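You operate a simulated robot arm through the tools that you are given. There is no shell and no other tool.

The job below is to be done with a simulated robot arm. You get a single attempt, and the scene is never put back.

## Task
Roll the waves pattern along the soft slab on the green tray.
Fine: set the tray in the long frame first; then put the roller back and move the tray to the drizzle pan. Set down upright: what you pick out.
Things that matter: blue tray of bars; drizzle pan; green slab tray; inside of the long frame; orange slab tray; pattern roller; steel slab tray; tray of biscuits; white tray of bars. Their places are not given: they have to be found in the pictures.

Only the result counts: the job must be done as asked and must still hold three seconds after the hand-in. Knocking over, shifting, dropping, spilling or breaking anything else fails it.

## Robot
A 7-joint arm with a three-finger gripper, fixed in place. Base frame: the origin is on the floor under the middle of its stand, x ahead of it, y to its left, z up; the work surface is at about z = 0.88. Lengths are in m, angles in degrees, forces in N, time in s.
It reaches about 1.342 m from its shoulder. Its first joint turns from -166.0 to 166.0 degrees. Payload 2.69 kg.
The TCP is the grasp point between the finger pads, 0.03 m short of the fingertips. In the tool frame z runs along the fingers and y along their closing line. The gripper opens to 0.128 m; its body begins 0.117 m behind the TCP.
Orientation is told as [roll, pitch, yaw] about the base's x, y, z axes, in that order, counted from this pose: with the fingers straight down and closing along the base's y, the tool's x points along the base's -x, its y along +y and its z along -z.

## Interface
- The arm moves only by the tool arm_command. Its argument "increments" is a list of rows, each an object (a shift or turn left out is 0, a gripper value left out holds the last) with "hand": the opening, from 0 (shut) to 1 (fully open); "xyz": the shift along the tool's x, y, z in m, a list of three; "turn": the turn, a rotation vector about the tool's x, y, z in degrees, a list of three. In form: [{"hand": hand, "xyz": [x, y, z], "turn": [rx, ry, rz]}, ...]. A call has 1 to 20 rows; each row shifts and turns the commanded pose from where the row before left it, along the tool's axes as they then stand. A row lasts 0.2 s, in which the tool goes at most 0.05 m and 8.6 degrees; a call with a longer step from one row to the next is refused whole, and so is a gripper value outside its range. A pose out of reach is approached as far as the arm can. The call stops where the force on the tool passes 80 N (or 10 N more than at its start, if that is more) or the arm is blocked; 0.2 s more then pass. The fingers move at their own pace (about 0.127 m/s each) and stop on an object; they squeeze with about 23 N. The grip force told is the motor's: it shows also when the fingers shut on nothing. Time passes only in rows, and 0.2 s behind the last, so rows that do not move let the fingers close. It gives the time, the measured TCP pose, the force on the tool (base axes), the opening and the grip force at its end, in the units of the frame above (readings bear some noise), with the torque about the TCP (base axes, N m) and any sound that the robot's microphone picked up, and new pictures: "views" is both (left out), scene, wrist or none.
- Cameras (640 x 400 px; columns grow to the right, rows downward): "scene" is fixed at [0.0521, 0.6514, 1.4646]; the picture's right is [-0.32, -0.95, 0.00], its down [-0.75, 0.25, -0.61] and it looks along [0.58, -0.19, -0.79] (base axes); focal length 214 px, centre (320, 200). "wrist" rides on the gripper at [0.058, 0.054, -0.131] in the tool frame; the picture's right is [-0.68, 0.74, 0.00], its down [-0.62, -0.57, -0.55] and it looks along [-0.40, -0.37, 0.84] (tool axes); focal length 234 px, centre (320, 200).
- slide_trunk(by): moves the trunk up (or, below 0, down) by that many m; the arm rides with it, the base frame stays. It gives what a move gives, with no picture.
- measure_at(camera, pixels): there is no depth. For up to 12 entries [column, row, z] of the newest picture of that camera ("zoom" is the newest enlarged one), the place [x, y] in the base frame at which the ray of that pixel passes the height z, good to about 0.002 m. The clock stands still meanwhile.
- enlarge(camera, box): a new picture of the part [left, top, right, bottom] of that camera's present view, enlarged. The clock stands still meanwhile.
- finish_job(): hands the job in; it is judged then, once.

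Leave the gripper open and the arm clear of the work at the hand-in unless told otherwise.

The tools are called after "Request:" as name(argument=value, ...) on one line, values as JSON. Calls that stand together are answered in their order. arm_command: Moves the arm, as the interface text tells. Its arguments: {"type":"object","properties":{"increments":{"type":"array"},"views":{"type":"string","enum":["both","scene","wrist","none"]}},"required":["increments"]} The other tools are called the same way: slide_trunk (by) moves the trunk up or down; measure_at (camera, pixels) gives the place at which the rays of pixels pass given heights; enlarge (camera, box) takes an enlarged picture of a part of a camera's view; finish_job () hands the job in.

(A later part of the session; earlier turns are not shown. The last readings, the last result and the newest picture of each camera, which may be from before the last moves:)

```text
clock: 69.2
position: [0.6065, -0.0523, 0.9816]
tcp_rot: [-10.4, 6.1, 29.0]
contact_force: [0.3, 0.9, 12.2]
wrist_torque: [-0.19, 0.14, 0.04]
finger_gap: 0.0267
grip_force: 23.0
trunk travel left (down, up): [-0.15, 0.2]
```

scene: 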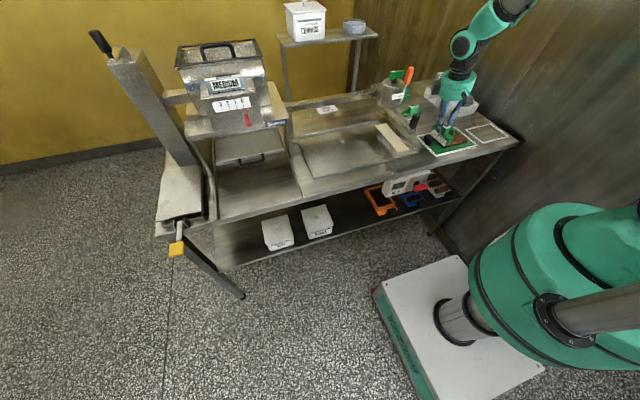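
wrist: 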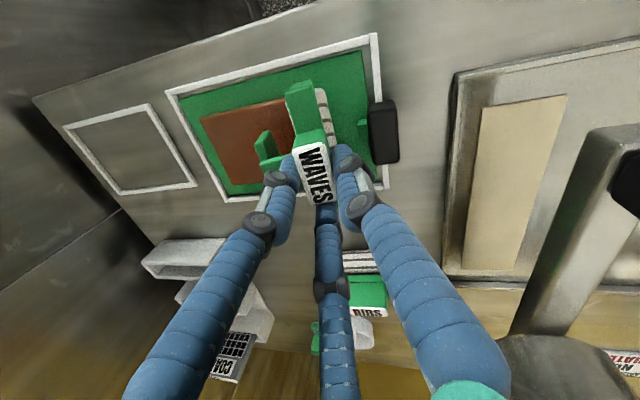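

Balanced (load centred), but ≈14 N. Ease off 0.5 mm and roll 4 mm back toward the +y edge.

Request:
arm_command(increments=[{"xyz": [5e-05, -9e-05, -0.00049]}, {"xyz": [-0.00096, 0.0017, -0.0004]}, {"xyz": [-0.00096, 0.0017, -0.0004]}, {}], views="scene")

Request:
enlarge(camera="scene", box=[425, 115, 475, 155])

```text
clock: 70.2
position: [0.6056, -0.0471, 0.9816]
tcp_rot: [-10.3, 6.1, 28.9]
contact_force: [-1.0, -0.4, 7.5]
wrist_torque: [-0.09, 0.22, -0.03]
finger_gap: 0.0267
grip_force: 22.7
trunk travel left (down, up): [-0.15, 0.2]
```

scene: 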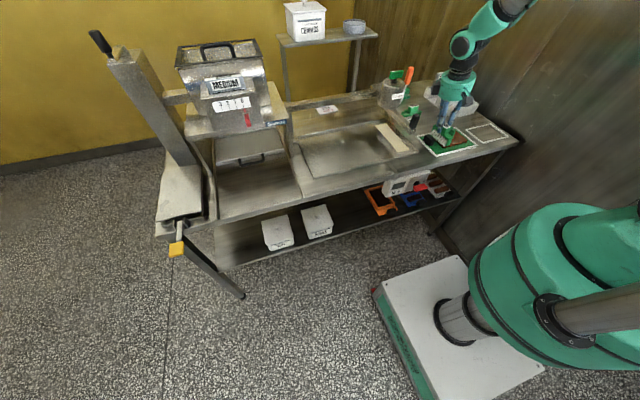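

```text
10.00 times, centred on (450, 135) of scene
```

zoom: 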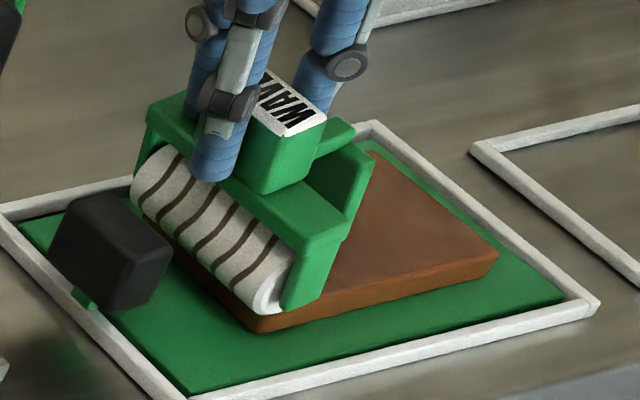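

In contact at the slab's +y edge with ≈9 N net. Start rolling toward −y at ~3 cm/s, first 3.9 cm.

Request:
arm_command(increments=[{"xyz": [0.00312, -0.00554, 0.00135]}, {"xyz": [0.00312, -0.00554, 0.00135]}, {"xyz": [0.00312, -0.00554, 0.00135]}, {"xyz": [0.00312, -0.00554, 0.00135]}, {"xyz": [0.00312, -0.00554, 0.00135]}, {"xyz": [0.00312, -0.00554, 0.00135]}], views="both")

Request:
enlarge(camera="scene", box=[425, 115, 475, 155])

```text
clock: 71.6
position: [0.606, -0.0876, 0.9816]
tcp_rot: [-10.4, 6.1, 28.9]
contact_force: [-2.1, -0.2, 10.0]
wrist_torque: [-0.15, 0.4, 0.02]
finger_gap: 0.0264
grip_force: 23.2
trunk travel left (down, up): [-0.15, 0.2]
```

scene: 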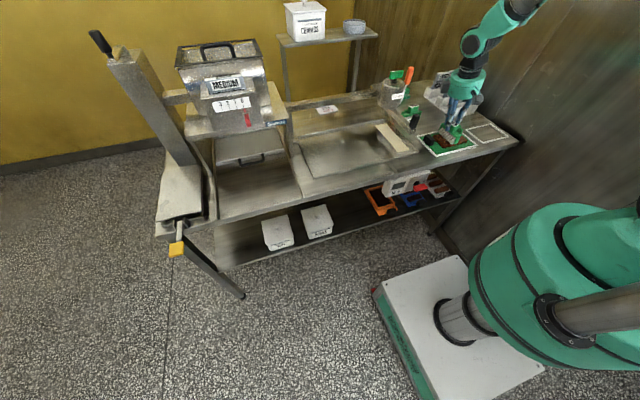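
wrist: 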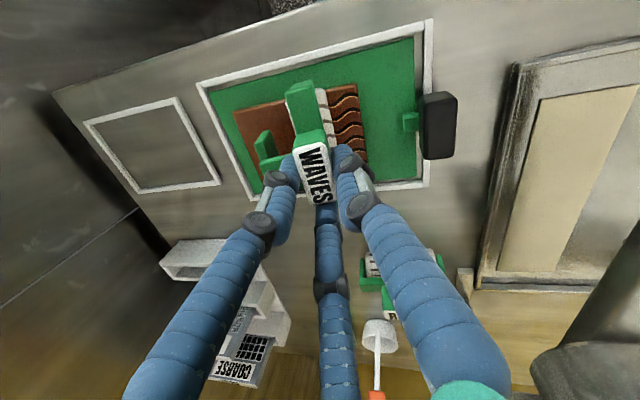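

```text
10.00 times, centred on (450, 135) of scene
```

zoom: 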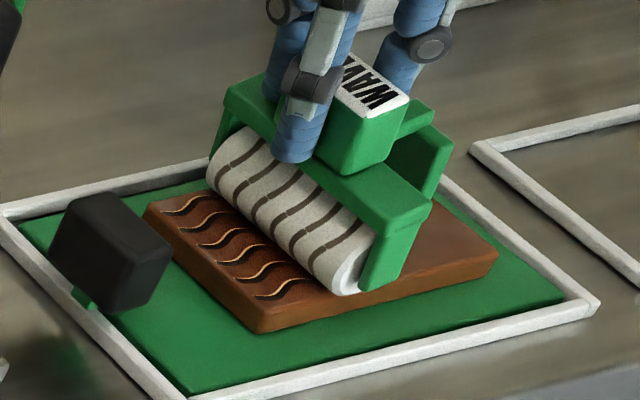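

The wave pattern is printing well. Continue rolling another 3.9 cm.

Request:
arm_command(increments=[{"xyz": [0.00312, -0.00554, 0.0013]}, {"xyz": [0.00312, -0.00554, 0.00135]}, {"xyz": [0.00312, -0.00554, 0.00135]}, {"xyz": [0.00312, -0.00554, 0.00135]}, {"xyz": [0.00312, -0.00554, 0.00135]}, {"xyz": [0.00312, -0.00554, 0.00135]}], views="scene")

Request:
enlarge(camera="scene", box=[425, 115, 475, 155])

```text
clock: 73.0
position: [0.6081, -0.1252, 0.9816]
tcp_rot: [-10.4, 6.1, 28.9]
contact_force: [0.6, -0.9, 16.9]
wrist_torque: [-0.21, 0.2, -0.01]
finger_gap: 0.0265
grip_force: 22.3
trunk travel left (down, up): [-0.15, 0.2]
```

scene: 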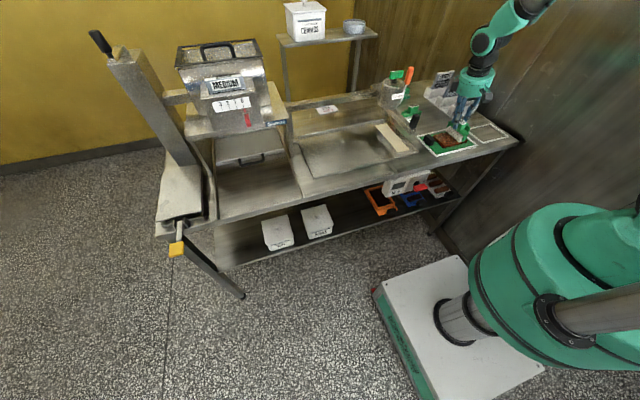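

```text
10.00 times, centred on (450, 135) of scene
```

zoom: 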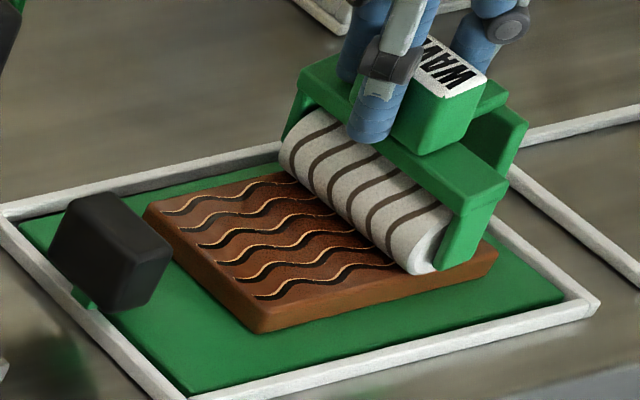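

Force has risen to ≈19 N net; ease up ~0.8 mm while rolling the last stretch (5 rows, 3.25 cm).

Request:
arm_command(increments=[{"xyz": [0.0032, -0.00568, 0.00057]}, {"xyz": [0.00313, -0.00556, 0.00125]}, {"xyz": [0.00313, -0.00556, 0.00125]}, {"xyz": [0.00313, -0.00556, 0.00125]}, {"xyz": [0.00313, -0.00556, 0.00125]}], views="both")

Request:
enlarge(camera="scene", box=[425, 115, 475, 155])

Request:
enlarge(camera="wrist", box=[220, 40, 420, 200])

```text
clock: 74.2
position: [0.6076, -0.1568, 0.982]
tcp_rot: [-10.3, 6.2, 28.9]
contact_force: [0.8, -0.6, -1.6]
wrist_torque: [-0.02, 0.0, 0.01]
finger_gap: 0.0267
grip_force: 22.8
trunk travel left (down, up): [-0.15, 0.2]
```

scene: 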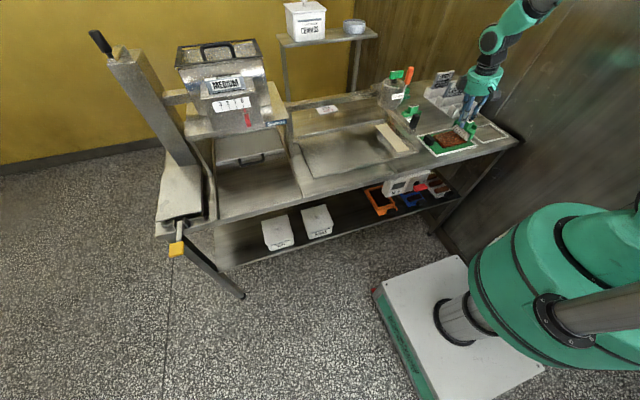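
wrist: 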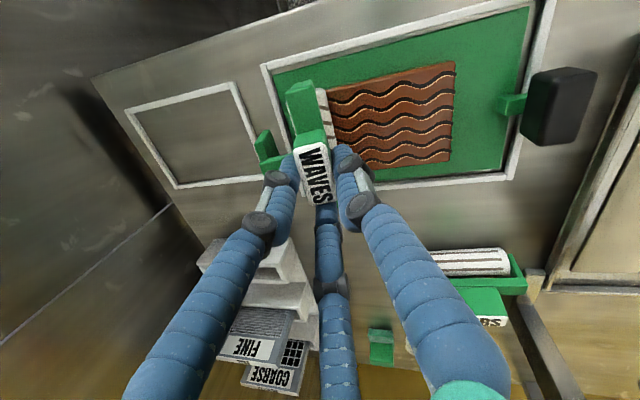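

```text
10.00 times, centred on (450, 135) of scene
```

zoom: 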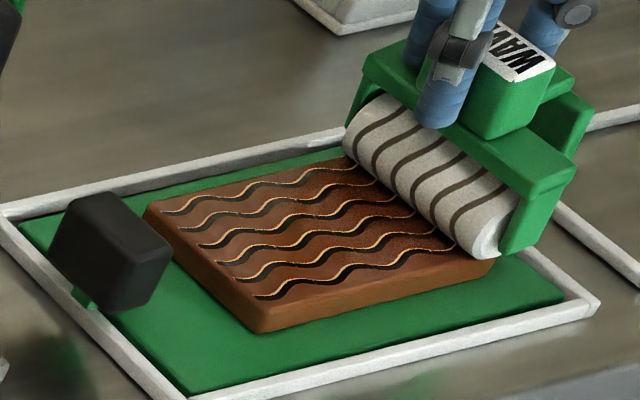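

```text
2.50 times, centred on (320, 120) of wrist
```

zoom: 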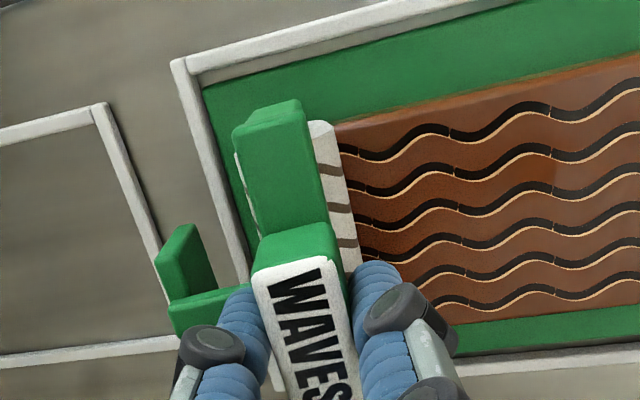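

Contact was lost just now, near the −y edge. Lower in small steps here to see if the slab is still beneath the cylinder.

Request:
arm_command(increments=[{"xyz": [-6e-05, 0.00011, 0.00059]}, {}], views="none")

Request:
arm_command(increments=[{"xyz": [-6e-05, 0.00011, 0.00059]}, {}], views="none")

```text
clock: 74.8
position: [0.6073, -0.1576, 0.981]
tcp_rot: [-10.4, 6.1, 28.9]
contact_force: [0.4, -0.3, -2.7]
wrist_torque: [0.03, -0.02, 0.02]
finger_gap: 0.0264
grip_force: 22.5
trunk travel left (down, up): [-0.15, 0.2]
```

```text
clock: 75.4
position: [0.6056, -0.1587, 0.9802]
tcp_rot: [-10.4, 6.1, 28.9]
contact_force: [1.3, 0.6, 4.2]
wrist_torque: [-0.07, 0.13, 0.04]
finger_gap: 0.0268
grip_force: 23.4
trunk travel left (down, up): [-0.15, 0.2]
```

Contact again (≈6 N net) at this spot. Roll the last few millimetres to the edge.

Request:
arm_command(increments=[{"xyz": [0.00144, -0.00256, 0.00062]}, {"xyz": [0.00144, -0.00256, 0.00062]}], views="none")

```text
clock: 76.0
position: [0.6065, -0.1636, 0.982]
tcp_rot: [-10.4, 6.1, 28.8]
contact_force: [1.9, -0.5, 4.8]
wrist_torque: [-0.04, -0.05, 0.06]
finger_gap: 0.0263
grip_force: 23.2
trunk travel left (down, up): [-0.15, 0.2]
```

Still in light contact at the edge. Lift straight up and inspect the print.

Request:
arm_command(increments=[{"xyz": [0.00102, -0.0018, -0.0098]}, {"xyz": [0.0031, -0.0054, -0.0293]}, {"xyz": [0.0031, -0.0054, -0.0293]}, {}], views="both")

Request:
enlarge(camera="scene", box=[425, 115, 475, 155])

Request:
enlarge(camera="wrist", box=[220, 40, 420, 200])

```text
clock: 77.0
position: [0.6071, -0.1615, 1.0502]
tcp_rot: [-10.4, 6.1, 29.0]
contact_force: [-0.1, -0.4, -1.1]
wrist_torque: [0.01, -0.04, 0.01]
finger_gap: 0.0264
grip_force: 22.9
trunk travel left (down, up): [-0.15, 0.2]
```

scene: 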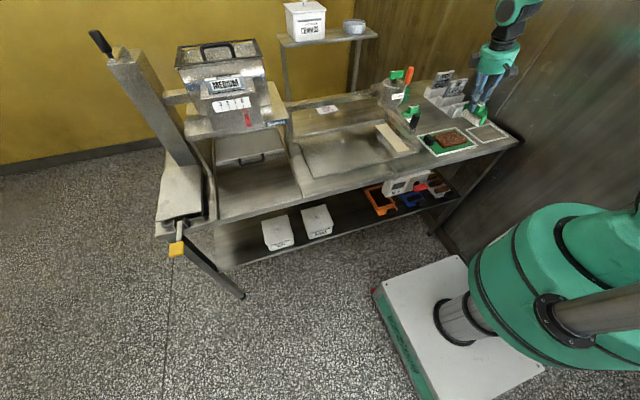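
wrist: 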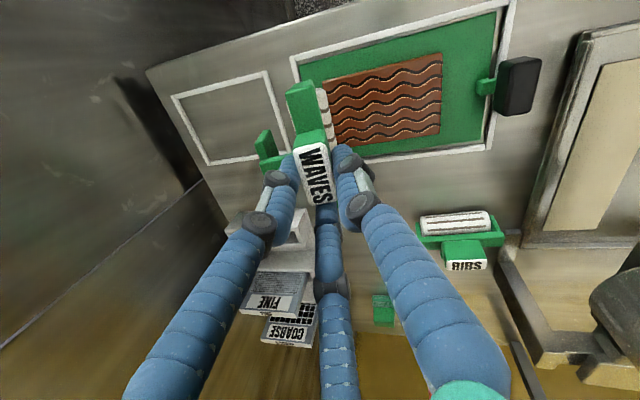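

```text
10.00 times, centred on (450, 135) of scene
```

zoom: 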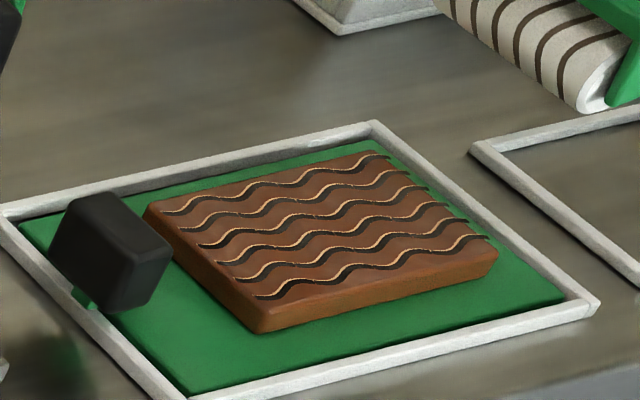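

```text
2.50 times, centred on (320, 120) of wrist
```

zoom: 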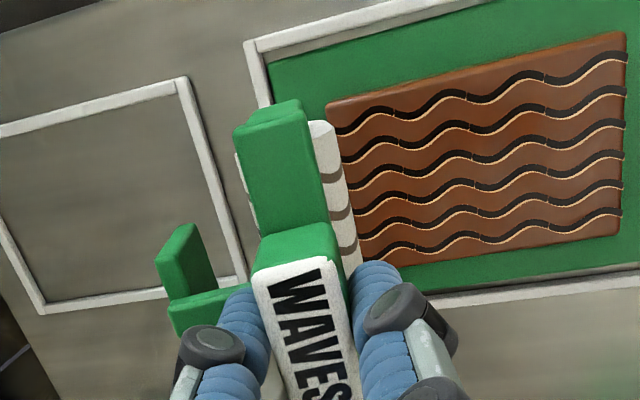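

The waves cover the slab end to end. Now un-tilt, raise to ~1.10, and turn the roller back to its original heading (gripper yaw ≈125°).

Request:
arm_command(increments=[{"turn": [0.134, -0.239, 0.058]}, {"turn": [-5.22, -2.95, 0]}, {"turn": [-5.22, -2.95, 0]}, {"xyz": [0, 0, -0.045]}, {"turn": [0, 0, -8]}, {"turn": [0, 0, -8]}, {"turn": [0, 0, -8]}, {"turn": [0, 0, -8]}, {"turn": [0, 0, -8]}, {"turn": [0, 0, -8]}, {"turn": [0, 0, -8]}, {"turn": [0, 0, -8]}, {"turn": [0, 0, -8]}, {"turn": [0, 0, -8]}, {"turn": [0, 0, -8]}, {"turn": [0, 0, -8]}, {}], views="both")

```text
clock: 80.6
position: [0.6068, -0.1643, 1.0959]
tcp_rot: [0.1, 0.0, 125.6]
contact_force: [0.5, 0.2, -1.2]
wrist_torque: [0.01, -0.01, 0.01]
finger_gap: 0.0265
grip_force: 22.7
trunk travel left (down, up): [-0.15, 0.2]
```

scene: 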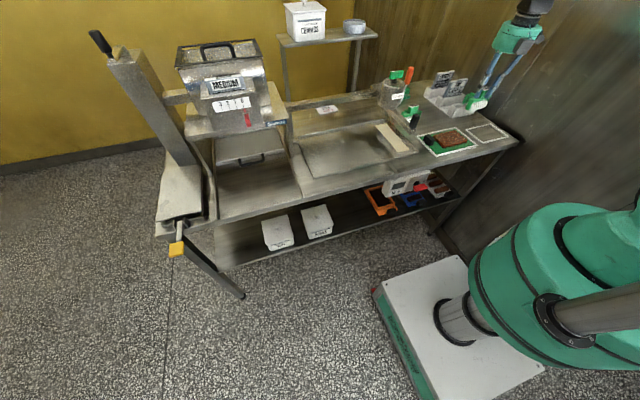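
wrist: 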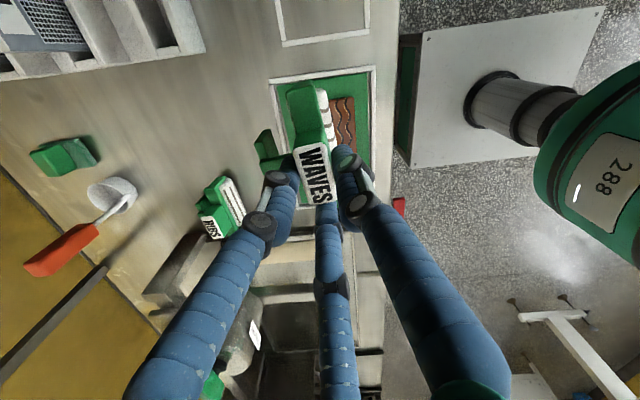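

Move to above the roller's home spot (TCP ≈ (0.7825,−0.169,1.06)) and check its pose.

Request:
arm_command(increments=[{"xyz": [0.0265, -0.035, 0.009]}, {"xyz": [0.0265, -0.035, 0.009]}, {"xyz": [0.0265, -0.035, 0.009]}, {"xyz": [0.0265, -0.035, 0.009]}, {}], views="both")

Request:
enlarge(camera="wrist", box=[230, 60, 370, 220])

Request:
measure_at(camera="wrist", pixels=[[292.4, 150, 1.0527], [322, 142.4, 1.0527], [336.8, 200, 1.0527], [310.8, 204.8, 1.0527], [284, 94, 1.026], [308, 81, 1.026]])

```text
clock: 81.8
position: [0.785, -0.1687, 1.0579]
tcp_rot: [0.1, 0.0, 125.5]
contact_force: [0.6, -0.1, -2.7]
wrist_torque: [0.01, 0.09, 0.0]
finger_gap: 0.0266
grip_force: 22.6
trunk travel left (down, up): [-0.15, 0.2]
```

scene: 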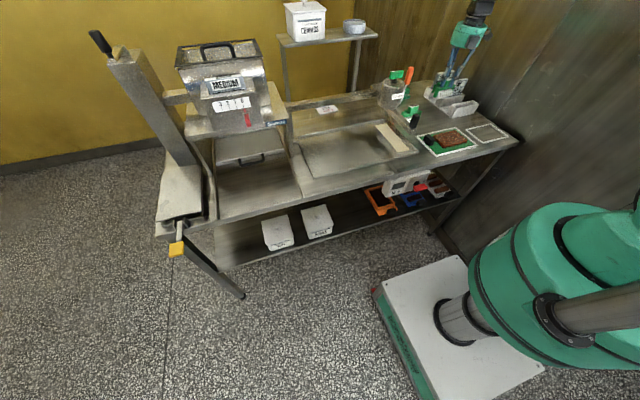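
wrist: 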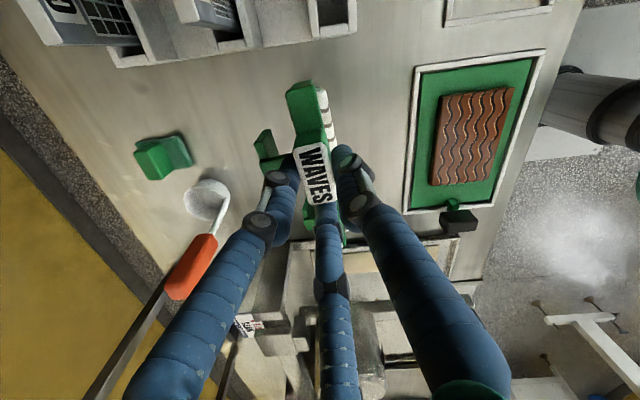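

```text
2.50 times, centred on (300, 140) of wrist
```

zoom: 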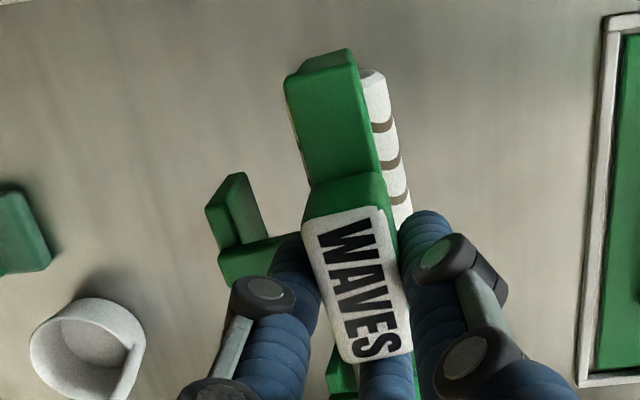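

```text
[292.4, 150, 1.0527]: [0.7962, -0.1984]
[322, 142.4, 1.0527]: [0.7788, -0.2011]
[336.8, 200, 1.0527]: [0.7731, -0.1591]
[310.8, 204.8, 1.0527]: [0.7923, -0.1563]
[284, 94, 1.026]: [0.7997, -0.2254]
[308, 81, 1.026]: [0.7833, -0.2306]
```

Within ~2 mm and 1.5° of the original pose. Correct that and descend to 1 cm above the table contact.

Request:
arm_command(increments=[{"xyz": [-0.0022, -0.0004, 0], "turn": [0, 0, 1.5]}, {"xyz": [0, 0, 0.028]}, {"xyz": [0, 0, 0.028]}, {"xyz": [0, 0, 0.028]}, {}], views="both")

Request:
enlarge(camera="scene", box=[415, 80, 475, 130])

```text
clock: 83.0
position: [0.7832, -0.1654, 0.9764]
tcp_rot: [0.0, 0.0, 123.9]
contact_force: [-0.5, 0.0, -2.1]
wrist_torque: [0.02, 0.04, 0.02]
finger_gap: 0.0268
grip_force: 23.1
trunk travel left (down, up): [-0.15, 0.2]
```

scene: 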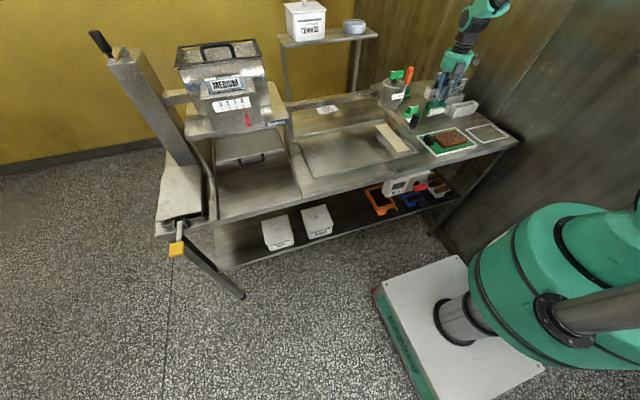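
wrist: 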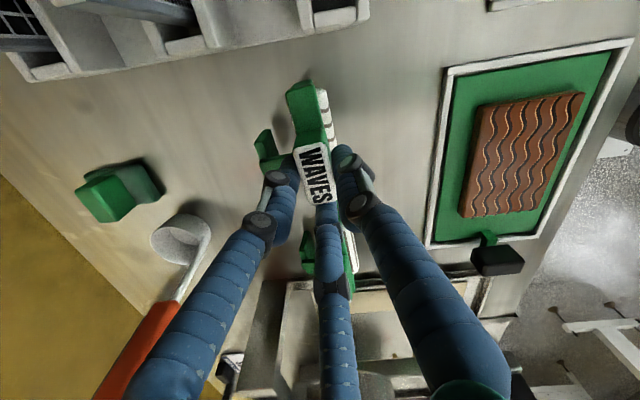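

```text
8.00 times, centred on (445, 105) of scene
```

zoom: 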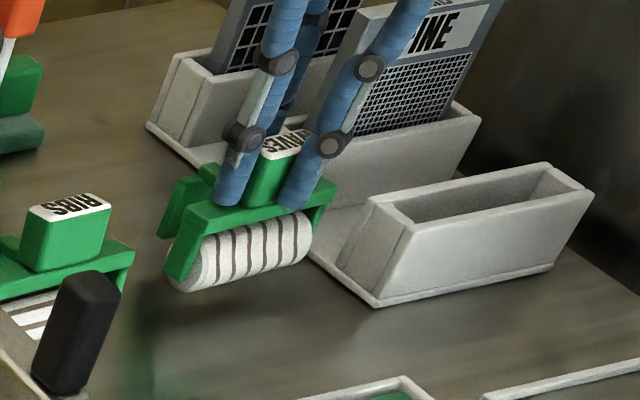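

Lower the rest of the way in small steps.

Request:
arm_command(increments=[{"xyz": [0, 0, 0.005]}, {"xyz": [0, 0, 0.004]}, {}], views="none")

Request:
arm_command(increments=[{"xyz": [0, 0, 0.001]}, {"xyz": [0, 0, 0.001]}, {}], views="none")

```text
clock: 83.8
position: [0.7821, -0.1668, 0.9661]
tcp_rot: [0.0, 0.0, 123.8]
contact_force: [-0.7, -0.5, -1.3]
wrist_torque: [0.02, 0.03, 0.03]
finger_gap: 0.0267
grip_force: 23.2
trunk travel left (down, up): [-0.15, 0.2]
```

```text
clock: 84.6
position: [0.7821, -0.165, 0.966]
tcp_rot: [0.0, 0.0, 124.0]
contact_force: [-1.0, -0.7, -1.7]
wrist_torque: [0.01, 0.0, -0.03]
finger_gap: 0.0266
grip_force: 23.0
trunk travel left (down, up): [-0.15, 0.2]
```

Request:
arm_command(increments=[{"xyz": [0, 0, 0.001]}, {}], views="none")

Request:
arm_command(increments=[{"xyz": [0, 0, 0.001]}, {}], views="both")

```text
clock: 85.2
position: [0.7817, -0.1668, 0.964]
tcp_rot: [0.1, 0.0, 123.9]
contact_force: [-0.6, -0.7, -1.9]
wrist_torque: [0.04, -0.02, 0.0]
finger_gap: 0.0268
grip_force: 23.1
trunk travel left (down, up): [-0.15, 0.2]
```

```text
clock: 85.8
position: [0.7823, -0.1658, 0.9633]
tcp_rot: [0.1, 0.0, 124.0]
contact_force: [0.0, -0.2, -0.6]
wrist_torque: [-0.01, 0.01, -0.01]
finger_gap: 0.0268
grip_force: 23.5
trunk travel left (down, up): [-0.15, 0.2]
```

scene: 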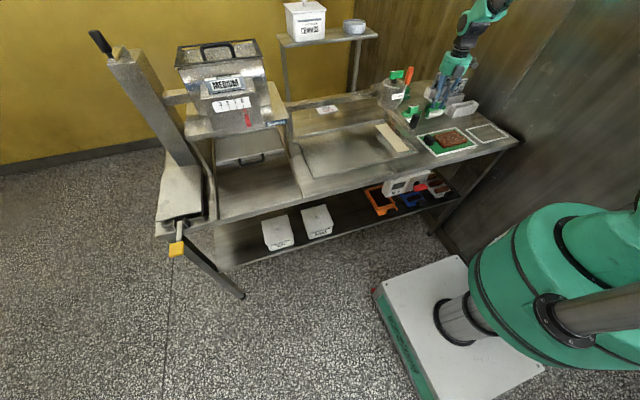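
wrist: 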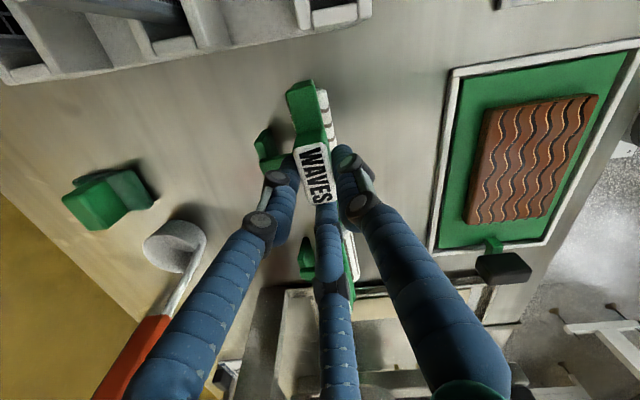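

Contact is starting (−0.6 N). One more half-millimetre.

Request:
arm_command(increments=[{"xyz": [0, 0, 0.0005]}, {}], views="none")

```text
clock: 86.4
position: [0.7818, -0.1664, 0.9635]
tcp_rot: [0.1, 0.0, 123.9]
contact_force: [0.0, 2.5, 4.2]
wrist_torque: [-0.05, 0.02, 0.01]
finger_gap: 0.0267
grip_force: 23.4
trunk travel left (down, up): [-0.15, 0.2]
```

Firm contact. Release gently.

Request:
arm_command(increments=[{"hand": 0.28}, {"hand": 0.35}, {"hand": 0.45}, {"hand": 0.5}, {}], views="both")

Request:
enlarge(camera="scene", box=[415, 80, 475, 130])

Request:
enlarge(camera="wrist", box=[230, 60, 410, 240])

```text
clock: 87.6
position: [0.7815, -0.1662, 0.9637]
tcp_rot: [0.0, -0.1, 123.9]
contact_force: [0.3, -1.0, -0.9]
wrist_torque: [0.01, 0.0, -0.03]
finger_gap: 0.0638
grip_force: 0.2
trunk travel left (down, up): [-0.15, 0.2]
```

scene: 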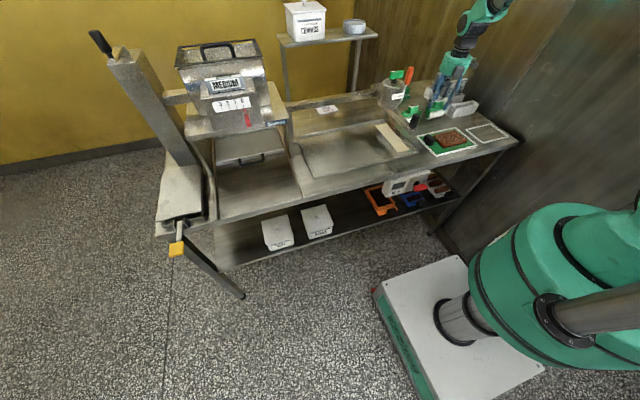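
wrist: 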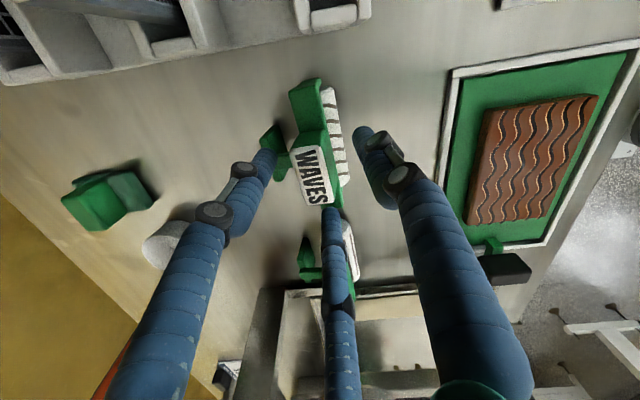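

```text
8.00 times, centred on (445, 105) of scene
```

zoom: 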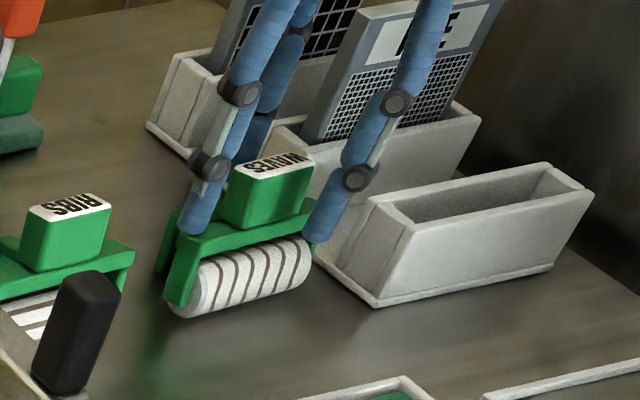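

```text
2.22 times, centred on (320, 150) of wrist
```

zoom: 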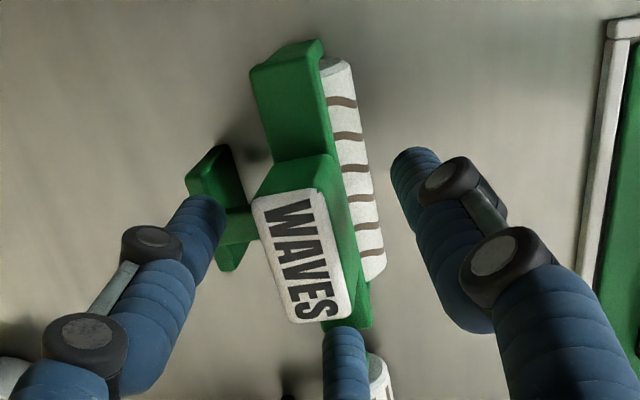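

Roller released and upright. Rise straight up and check it against its original position.

Request:
arm_command(increments=[{"xyz": [0, 0, -0.02]}, {"xyz": [0, 0, -0.04]}, {"xyz": [0, 0, -0.045]}, {"xyz": [0, 0, -0.045]}, {}], views="both")

Request:
enlarge(camera="scene", box=[410, 85, 470, 130])

Request:
enlarge(camera="wrist", box=[250, 50, 390, 170])

```text
clock: 88.8
position: [0.7808, -0.167, 1.1134]
tcp_rot: [0.0, 0.0, 124.0]
contact_force: [-0.7, 0.7, 0.0]
wrist_torque: [-0.02, -0.05, 0.01]
finger_gap: 0.064
grip_force: 0.1
trunk travel left (down, up): [-0.15, 0.2]
```

scene: 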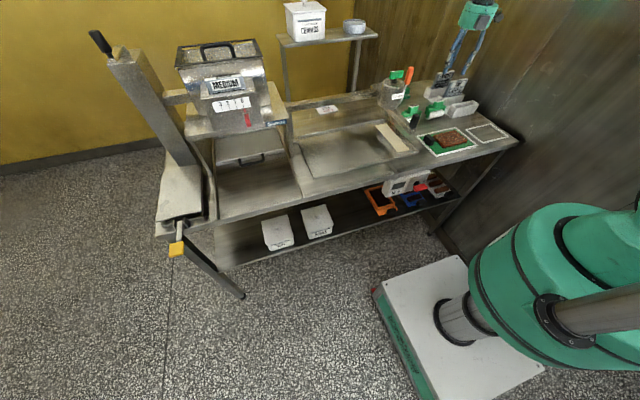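
wrist: 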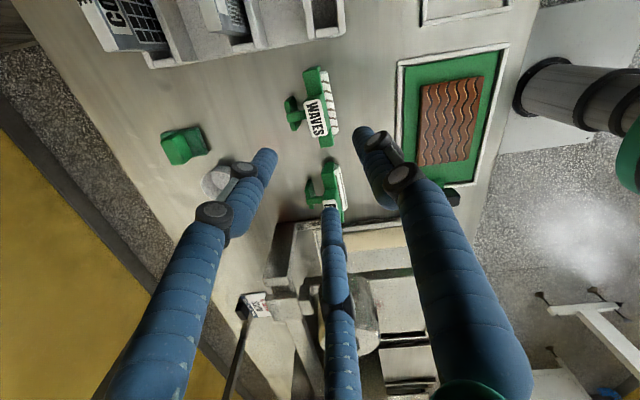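

```text
8.89 times, centred on (440, 108) of scene
```

zoom: 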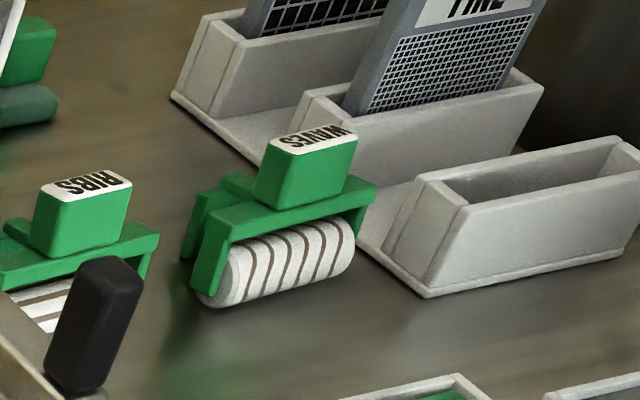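

```text
3.33 times, centred on (320, 110) of wrist
```

zoom: 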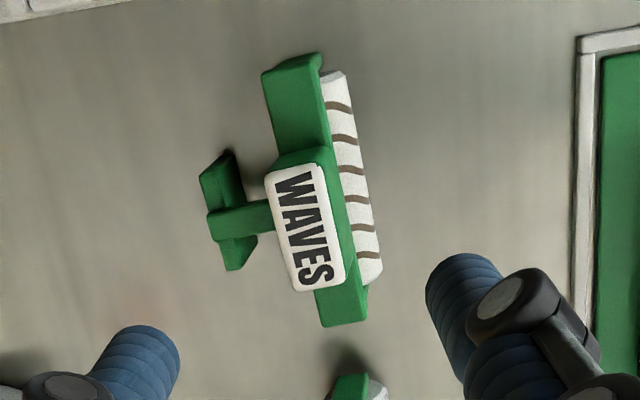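

Roller is back where it was. Now measure the drizzle pan.

Request:
enlarge(camera="scene", box=[280, 90, 430, 190])

```text
4.00 times, centred on (355, 140) of scene
```

zoom: 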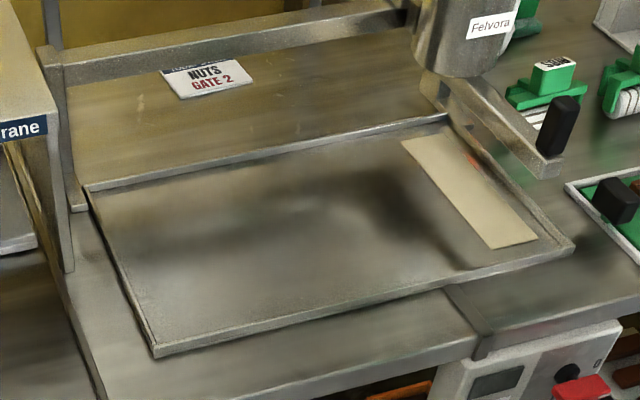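

Request:
measure_at(camera="zoom", pixels=[[88, 188, 0.89], [155, 352, 0.89], [573, 245, 0.89], [447, 115, 0.89], [155, 340, 0.885], [100, 196, 0.885], [402, 140, 0.885], [490, 248, 0.885], [537, 238, 0.885], [440, 133, 0.885], [320, 240, 0.885]])

```text
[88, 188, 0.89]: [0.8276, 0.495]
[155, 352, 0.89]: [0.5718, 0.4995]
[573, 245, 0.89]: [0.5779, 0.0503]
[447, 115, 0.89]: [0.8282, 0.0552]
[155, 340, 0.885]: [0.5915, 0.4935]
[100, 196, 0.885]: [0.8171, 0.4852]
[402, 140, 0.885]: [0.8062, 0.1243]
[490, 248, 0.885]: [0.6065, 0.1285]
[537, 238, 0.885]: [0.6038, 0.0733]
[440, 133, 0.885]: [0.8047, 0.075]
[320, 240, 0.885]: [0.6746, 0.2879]
```

Pan spans x≈0.572–0.828, y≈0.05–0.497 (centre (0.70,0.275)). Go back over the tray handle and turn the hand to yaw 0°.

Request:
arm_command(increments=[{"xyz": [-0.0385, 0.0109, -0.0012]}, {"xyz": [-0.0385, 0.0109, -0.0012]}, {"xyz": [-0.0385, 0.0109, -0.0012]}, {"xyz": [-0.0385, 0.0109, -0.0012]}, {"xyz": [-0.0385, 0.0109, -0.0012]}, {"xyz": [-0.0385, 0.0109, -0.0012]}, {"turn": [0, 0, 8.27]}, {"turn": [0, 0, 8.27]}, {"turn": [0, 0, 8.27]}, {"turn": [0, 0, 8.27]}, {"turn": [0, 0, 8.27]}, {"turn": [0, 0, 8.27]}, {"turn": [0, 0, 8.27]}, {"turn": [0, 0, 8.27]}, {"turn": [0, 0, 8.27]}, {"turn": [0, 0, 8.27]}, {"turn": [0, 0, 8.27]}, {"turn": [0, 0, 8.27]}, {"turn": [0, 0, 8.27]}, {"turn": [0, 0, 8.27]}], views="none")

Request:
arm_command(increments=[{"turn": [0, 0, 8.2], "hand": 0.6}, {}], views="both")

Request:
enlarge(camera="wrist", box=[200, 60, 400, 220])

```text
clock: 93.0
position: [0.5986, -0.0107, 1.1197]
tcp_rot: [0.1, -0.1, 8.0]
contact_force: [1.4, 0.6, -1.0]
wrist_torque: [0.0, 0.0, -0.01]
finger_gap: 0.0638
grip_force: 0.0
trunk travel left (down, up): [-0.15, 0.2]
```

```text
clock: 93.6
position: [0.599, -0.0115, 1.1196]
tcp_rot: [0.0, -0.1, -0.1]
contact_force: [0.0, -0.2, -0.4]
wrist_torque: [0.02, 0.0, -0.01]
finger_gap: 0.0769
grip_force: 0.0
trunk travel left (down, up): [-0.15, 0.2]
```

scene: 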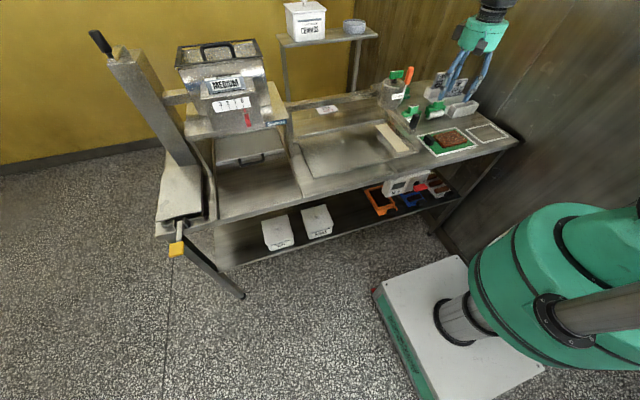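
wrist: 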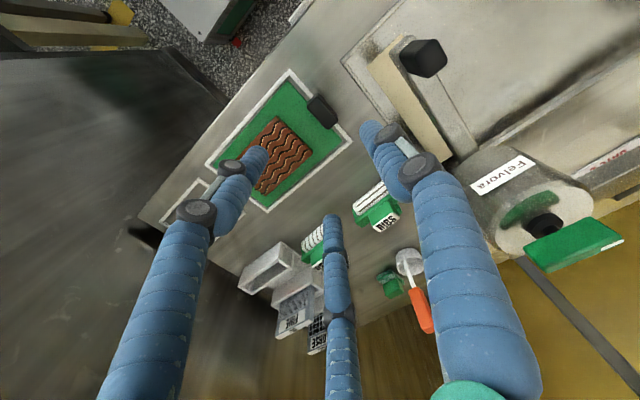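

```text
2.50 times, centred on (300, 140) of wrist
```

zoom: 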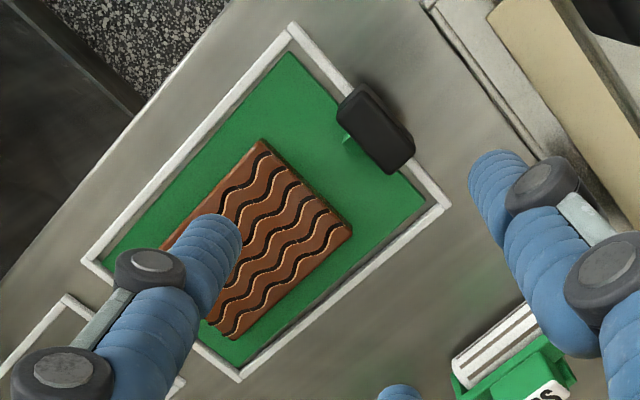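

Enlarge the tray handle and measure it.

Request:
enlarge(camera="wrist", box=[290, 80, 360, 140])

```text
6.67 times, centred on (325, 110) of wrist
```

zoom: 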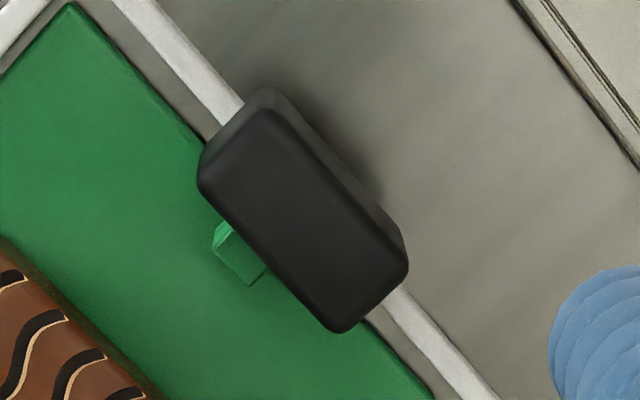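

Request:
measure_at(camera="zoom", pixels=[[199, 182, 0.927], [258, 110, 0.927], [405, 272, 0.927], [340, 331, 0.927], [70, 5, 0.885], [430, 395, 0.885], [240, 250, 0.9]])

```text
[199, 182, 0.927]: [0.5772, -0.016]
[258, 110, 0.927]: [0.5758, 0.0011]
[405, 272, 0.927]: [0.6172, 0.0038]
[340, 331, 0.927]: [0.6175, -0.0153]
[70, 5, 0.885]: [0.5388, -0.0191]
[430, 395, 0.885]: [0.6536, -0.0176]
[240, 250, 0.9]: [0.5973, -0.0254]
```

Tray handle centre ≈(0.597,−0.007) – unmoved. Descend to TCP (0.597,−0.012,0.930) around it.

Request:
arm_command(increments=[{"hand": 0.6, "xyz": [0.002, -0.0006, 0.045]}, {"xyz": [0, 0, 0.045]}, {"xyz": [0, 0, 0.045]}, {"xyz": [0, 0, 0.035]}, {"xyz": [0, 0, 0.02]}, {}], views="both")

Request:
enlarge(camera="wrist", box=[220, 90, 420, 250])

Request:
enlarge(camera="scene", box=[400, 80, 490, 160])

```text
clock: 95.0
position: [0.5965, -0.0117, 0.9282]
tcp_rot: [0.1, 0.0, 0.0]
contact_force: [0.4, 0.3, 0.3]
wrist_torque: [0.0, 0.0, 0.0]
finger_gap: 0.0769
grip_force: 0.1
trunk travel left (down, up): [-0.15, 0.2]
```

scene: 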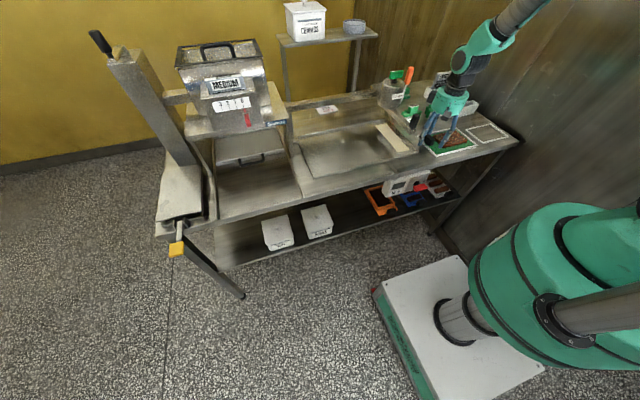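
wrist: 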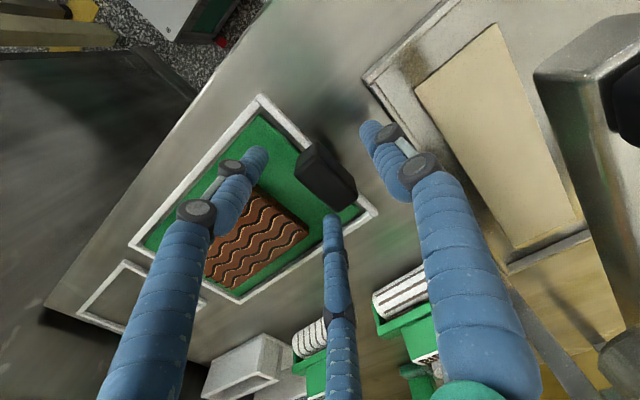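

```text
2.50 times, centred on (320, 170) of wrist
```

zoom: 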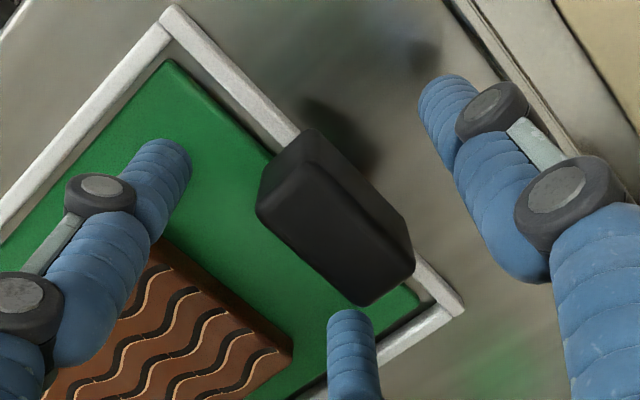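

```text
5.00 times, centred on (445, 120) of scene
```

zoom: 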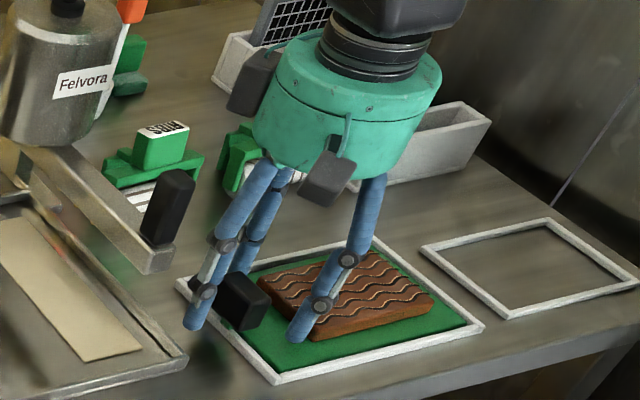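

Positioned well. Close on the handle.

Request:
arm_command(increments=[{"hand": 0.45}, {"hand": 0.35}, {"hand": 0.25}, {"hand": 0}, {"hand": 0}, {"hand": 0}], views="both")

Request:
enlarge(camera="wrist", box=[220, 90, 420, 250])

```text
clock: 96.4
position: [0.5966, -0.0118, 0.9293]
tcp_rot: [0.0, 0.0, -0.2]
contact_force: [-1.6, 0.7, 0.2]
wrist_torque: [-0.01, 0.13, -0.3]
finger_gap: 0.0334
grip_force: 23.1
trunk travel left (down, up): [-0.15, 0.2]
```

scene: 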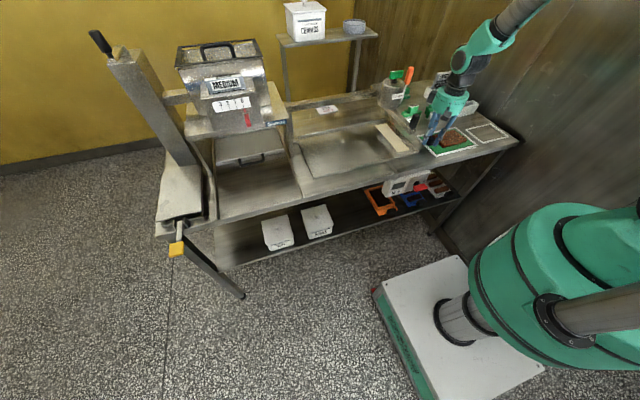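
wrist: 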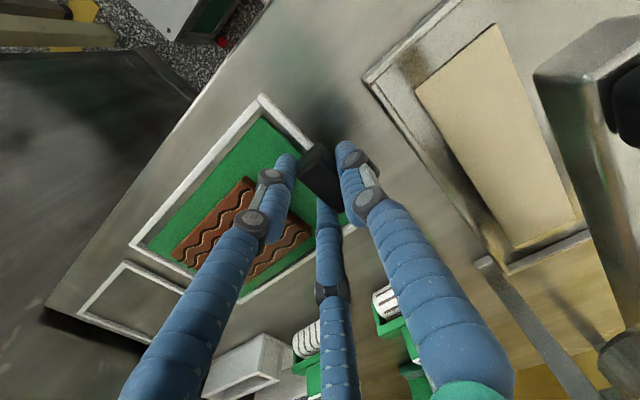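

```text
2.50 times, centred on (320, 170) of wrist
```

zoom: 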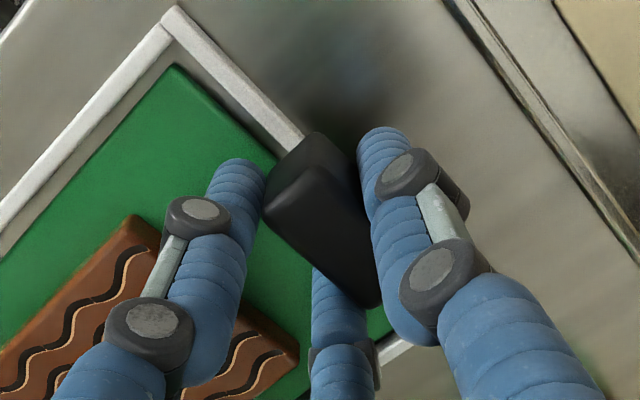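

Gripped (gap 0.033). Lift 3 cm slowly and check.

Request:
arm_command(increments=[{"xyz": [0, 0, -0.005]}, {"xyz": [0, 0, -0.01]}, {"xyz": [0, 0, -0.015]}, {}], views="both")

Request:
enlarge(camera="scene", box=[400, 80, 490, 160])

Request:
enlarge(camera="wrist", box=[140, 80, 400, 320])

```text
clock: 97.4
position: [0.5971, -0.0111, 0.9596]
tcp_rot: [0.0, 0.1, 0.0]
contact_force: [-0.5, 0.4, -1.3]
wrist_torque: [0.18, 0.02, 0.03]
finger_gap: 0.0337
grip_force: 23.2
trunk travel left (down, up): [-0.15, 0.2]
```

scene: 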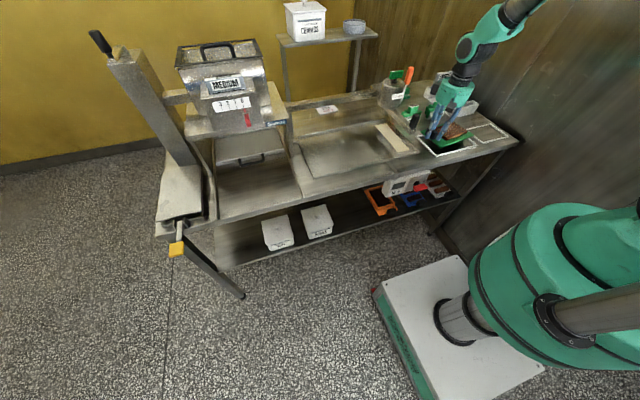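
wrist: 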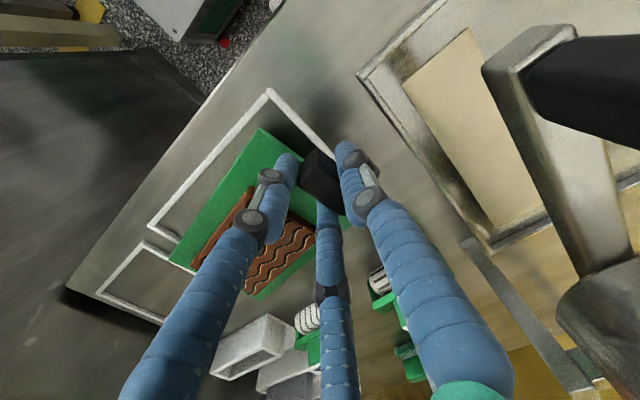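

```text
5.00 times, centred on (445, 120) of scene
```

zoom: 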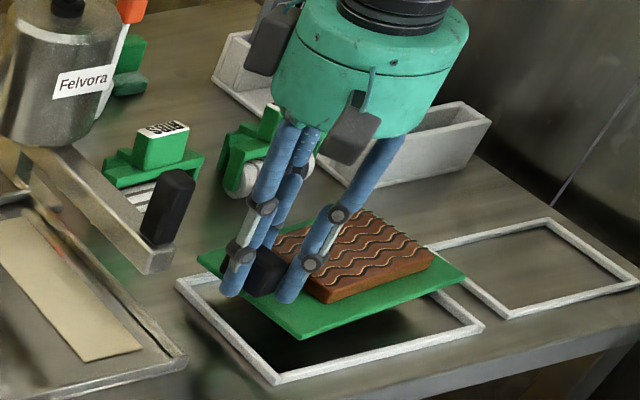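

```text
1.67 times, centred on (270, 200) of wrist
```

zoom: 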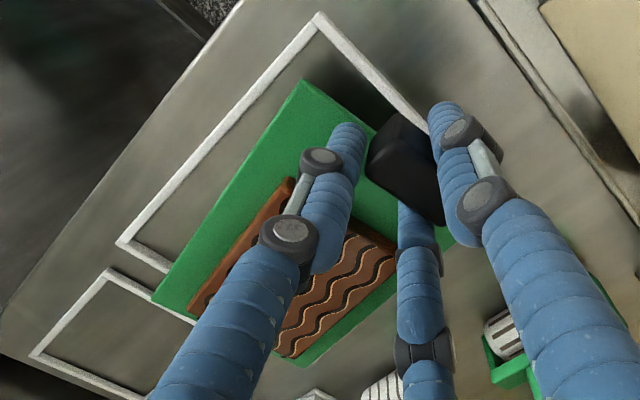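

The tray turned a few degrees in the grip but is held and level. Raise straight up to z≈1.22.

Request:
arm_command(increments=[{"xyz": [0, 0, -0.02]}, {"xyz": [0, 0, -0.035]}, {"xyz": [0, 0, -0.035]}, {"xyz": [0, 0, -0.035]}, {"xyz": [0, 0, -0.035]}, {"xyz": [0, 0, -0.035]}, {"xyz": [0, 0, -0.035]}, {"xyz": [0, 0, -0.03]}, {}], views="both")

Request:
enlarge(camera="wrist", box=[140, 80, 400, 320])

Request:
enlarge(camera="scene", box=[400, 10, 530, 130])

```text
clock: 99.4
position: [0.5956, -0.0108, 1.2203]
tcp_rot: [0.0, 0.0, 0.0]
contact_force: [-0.7, 0.2, -1.3]
wrist_torque: [0.2, 0.02, 0.01]
finger_gap: 0.0333
grip_force: 22.9
trunk travel left (down, up): [-0.15, 0.2]
```

scene: 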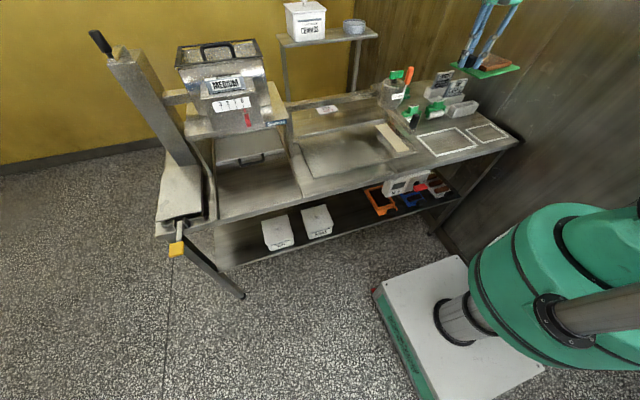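
wrist: 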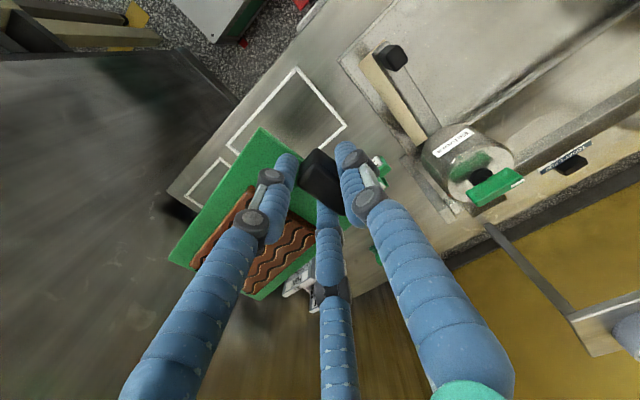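

```text
1.67 times, centred on (270, 200) of wrist
```

zoom: 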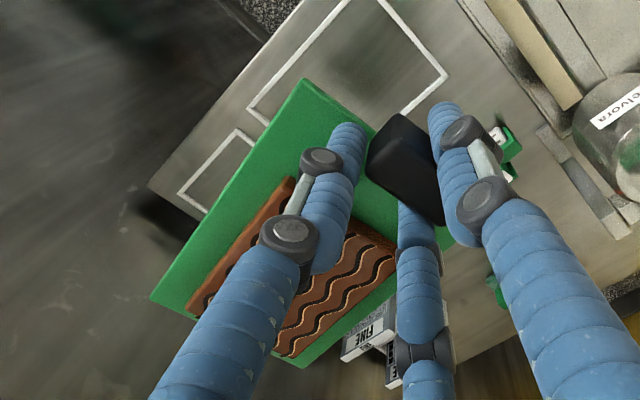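

```text
3.33 times, centred on (465, 70) of scene
```

zoom: 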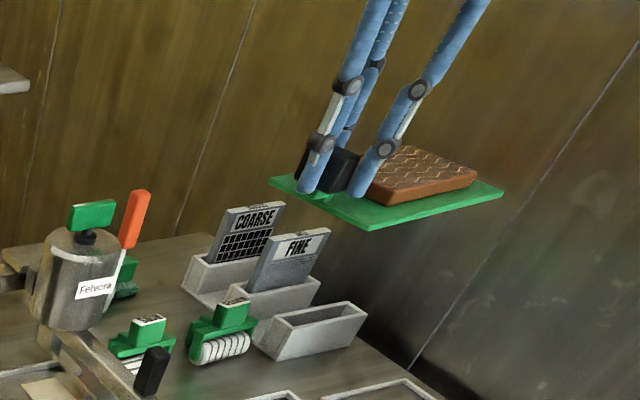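

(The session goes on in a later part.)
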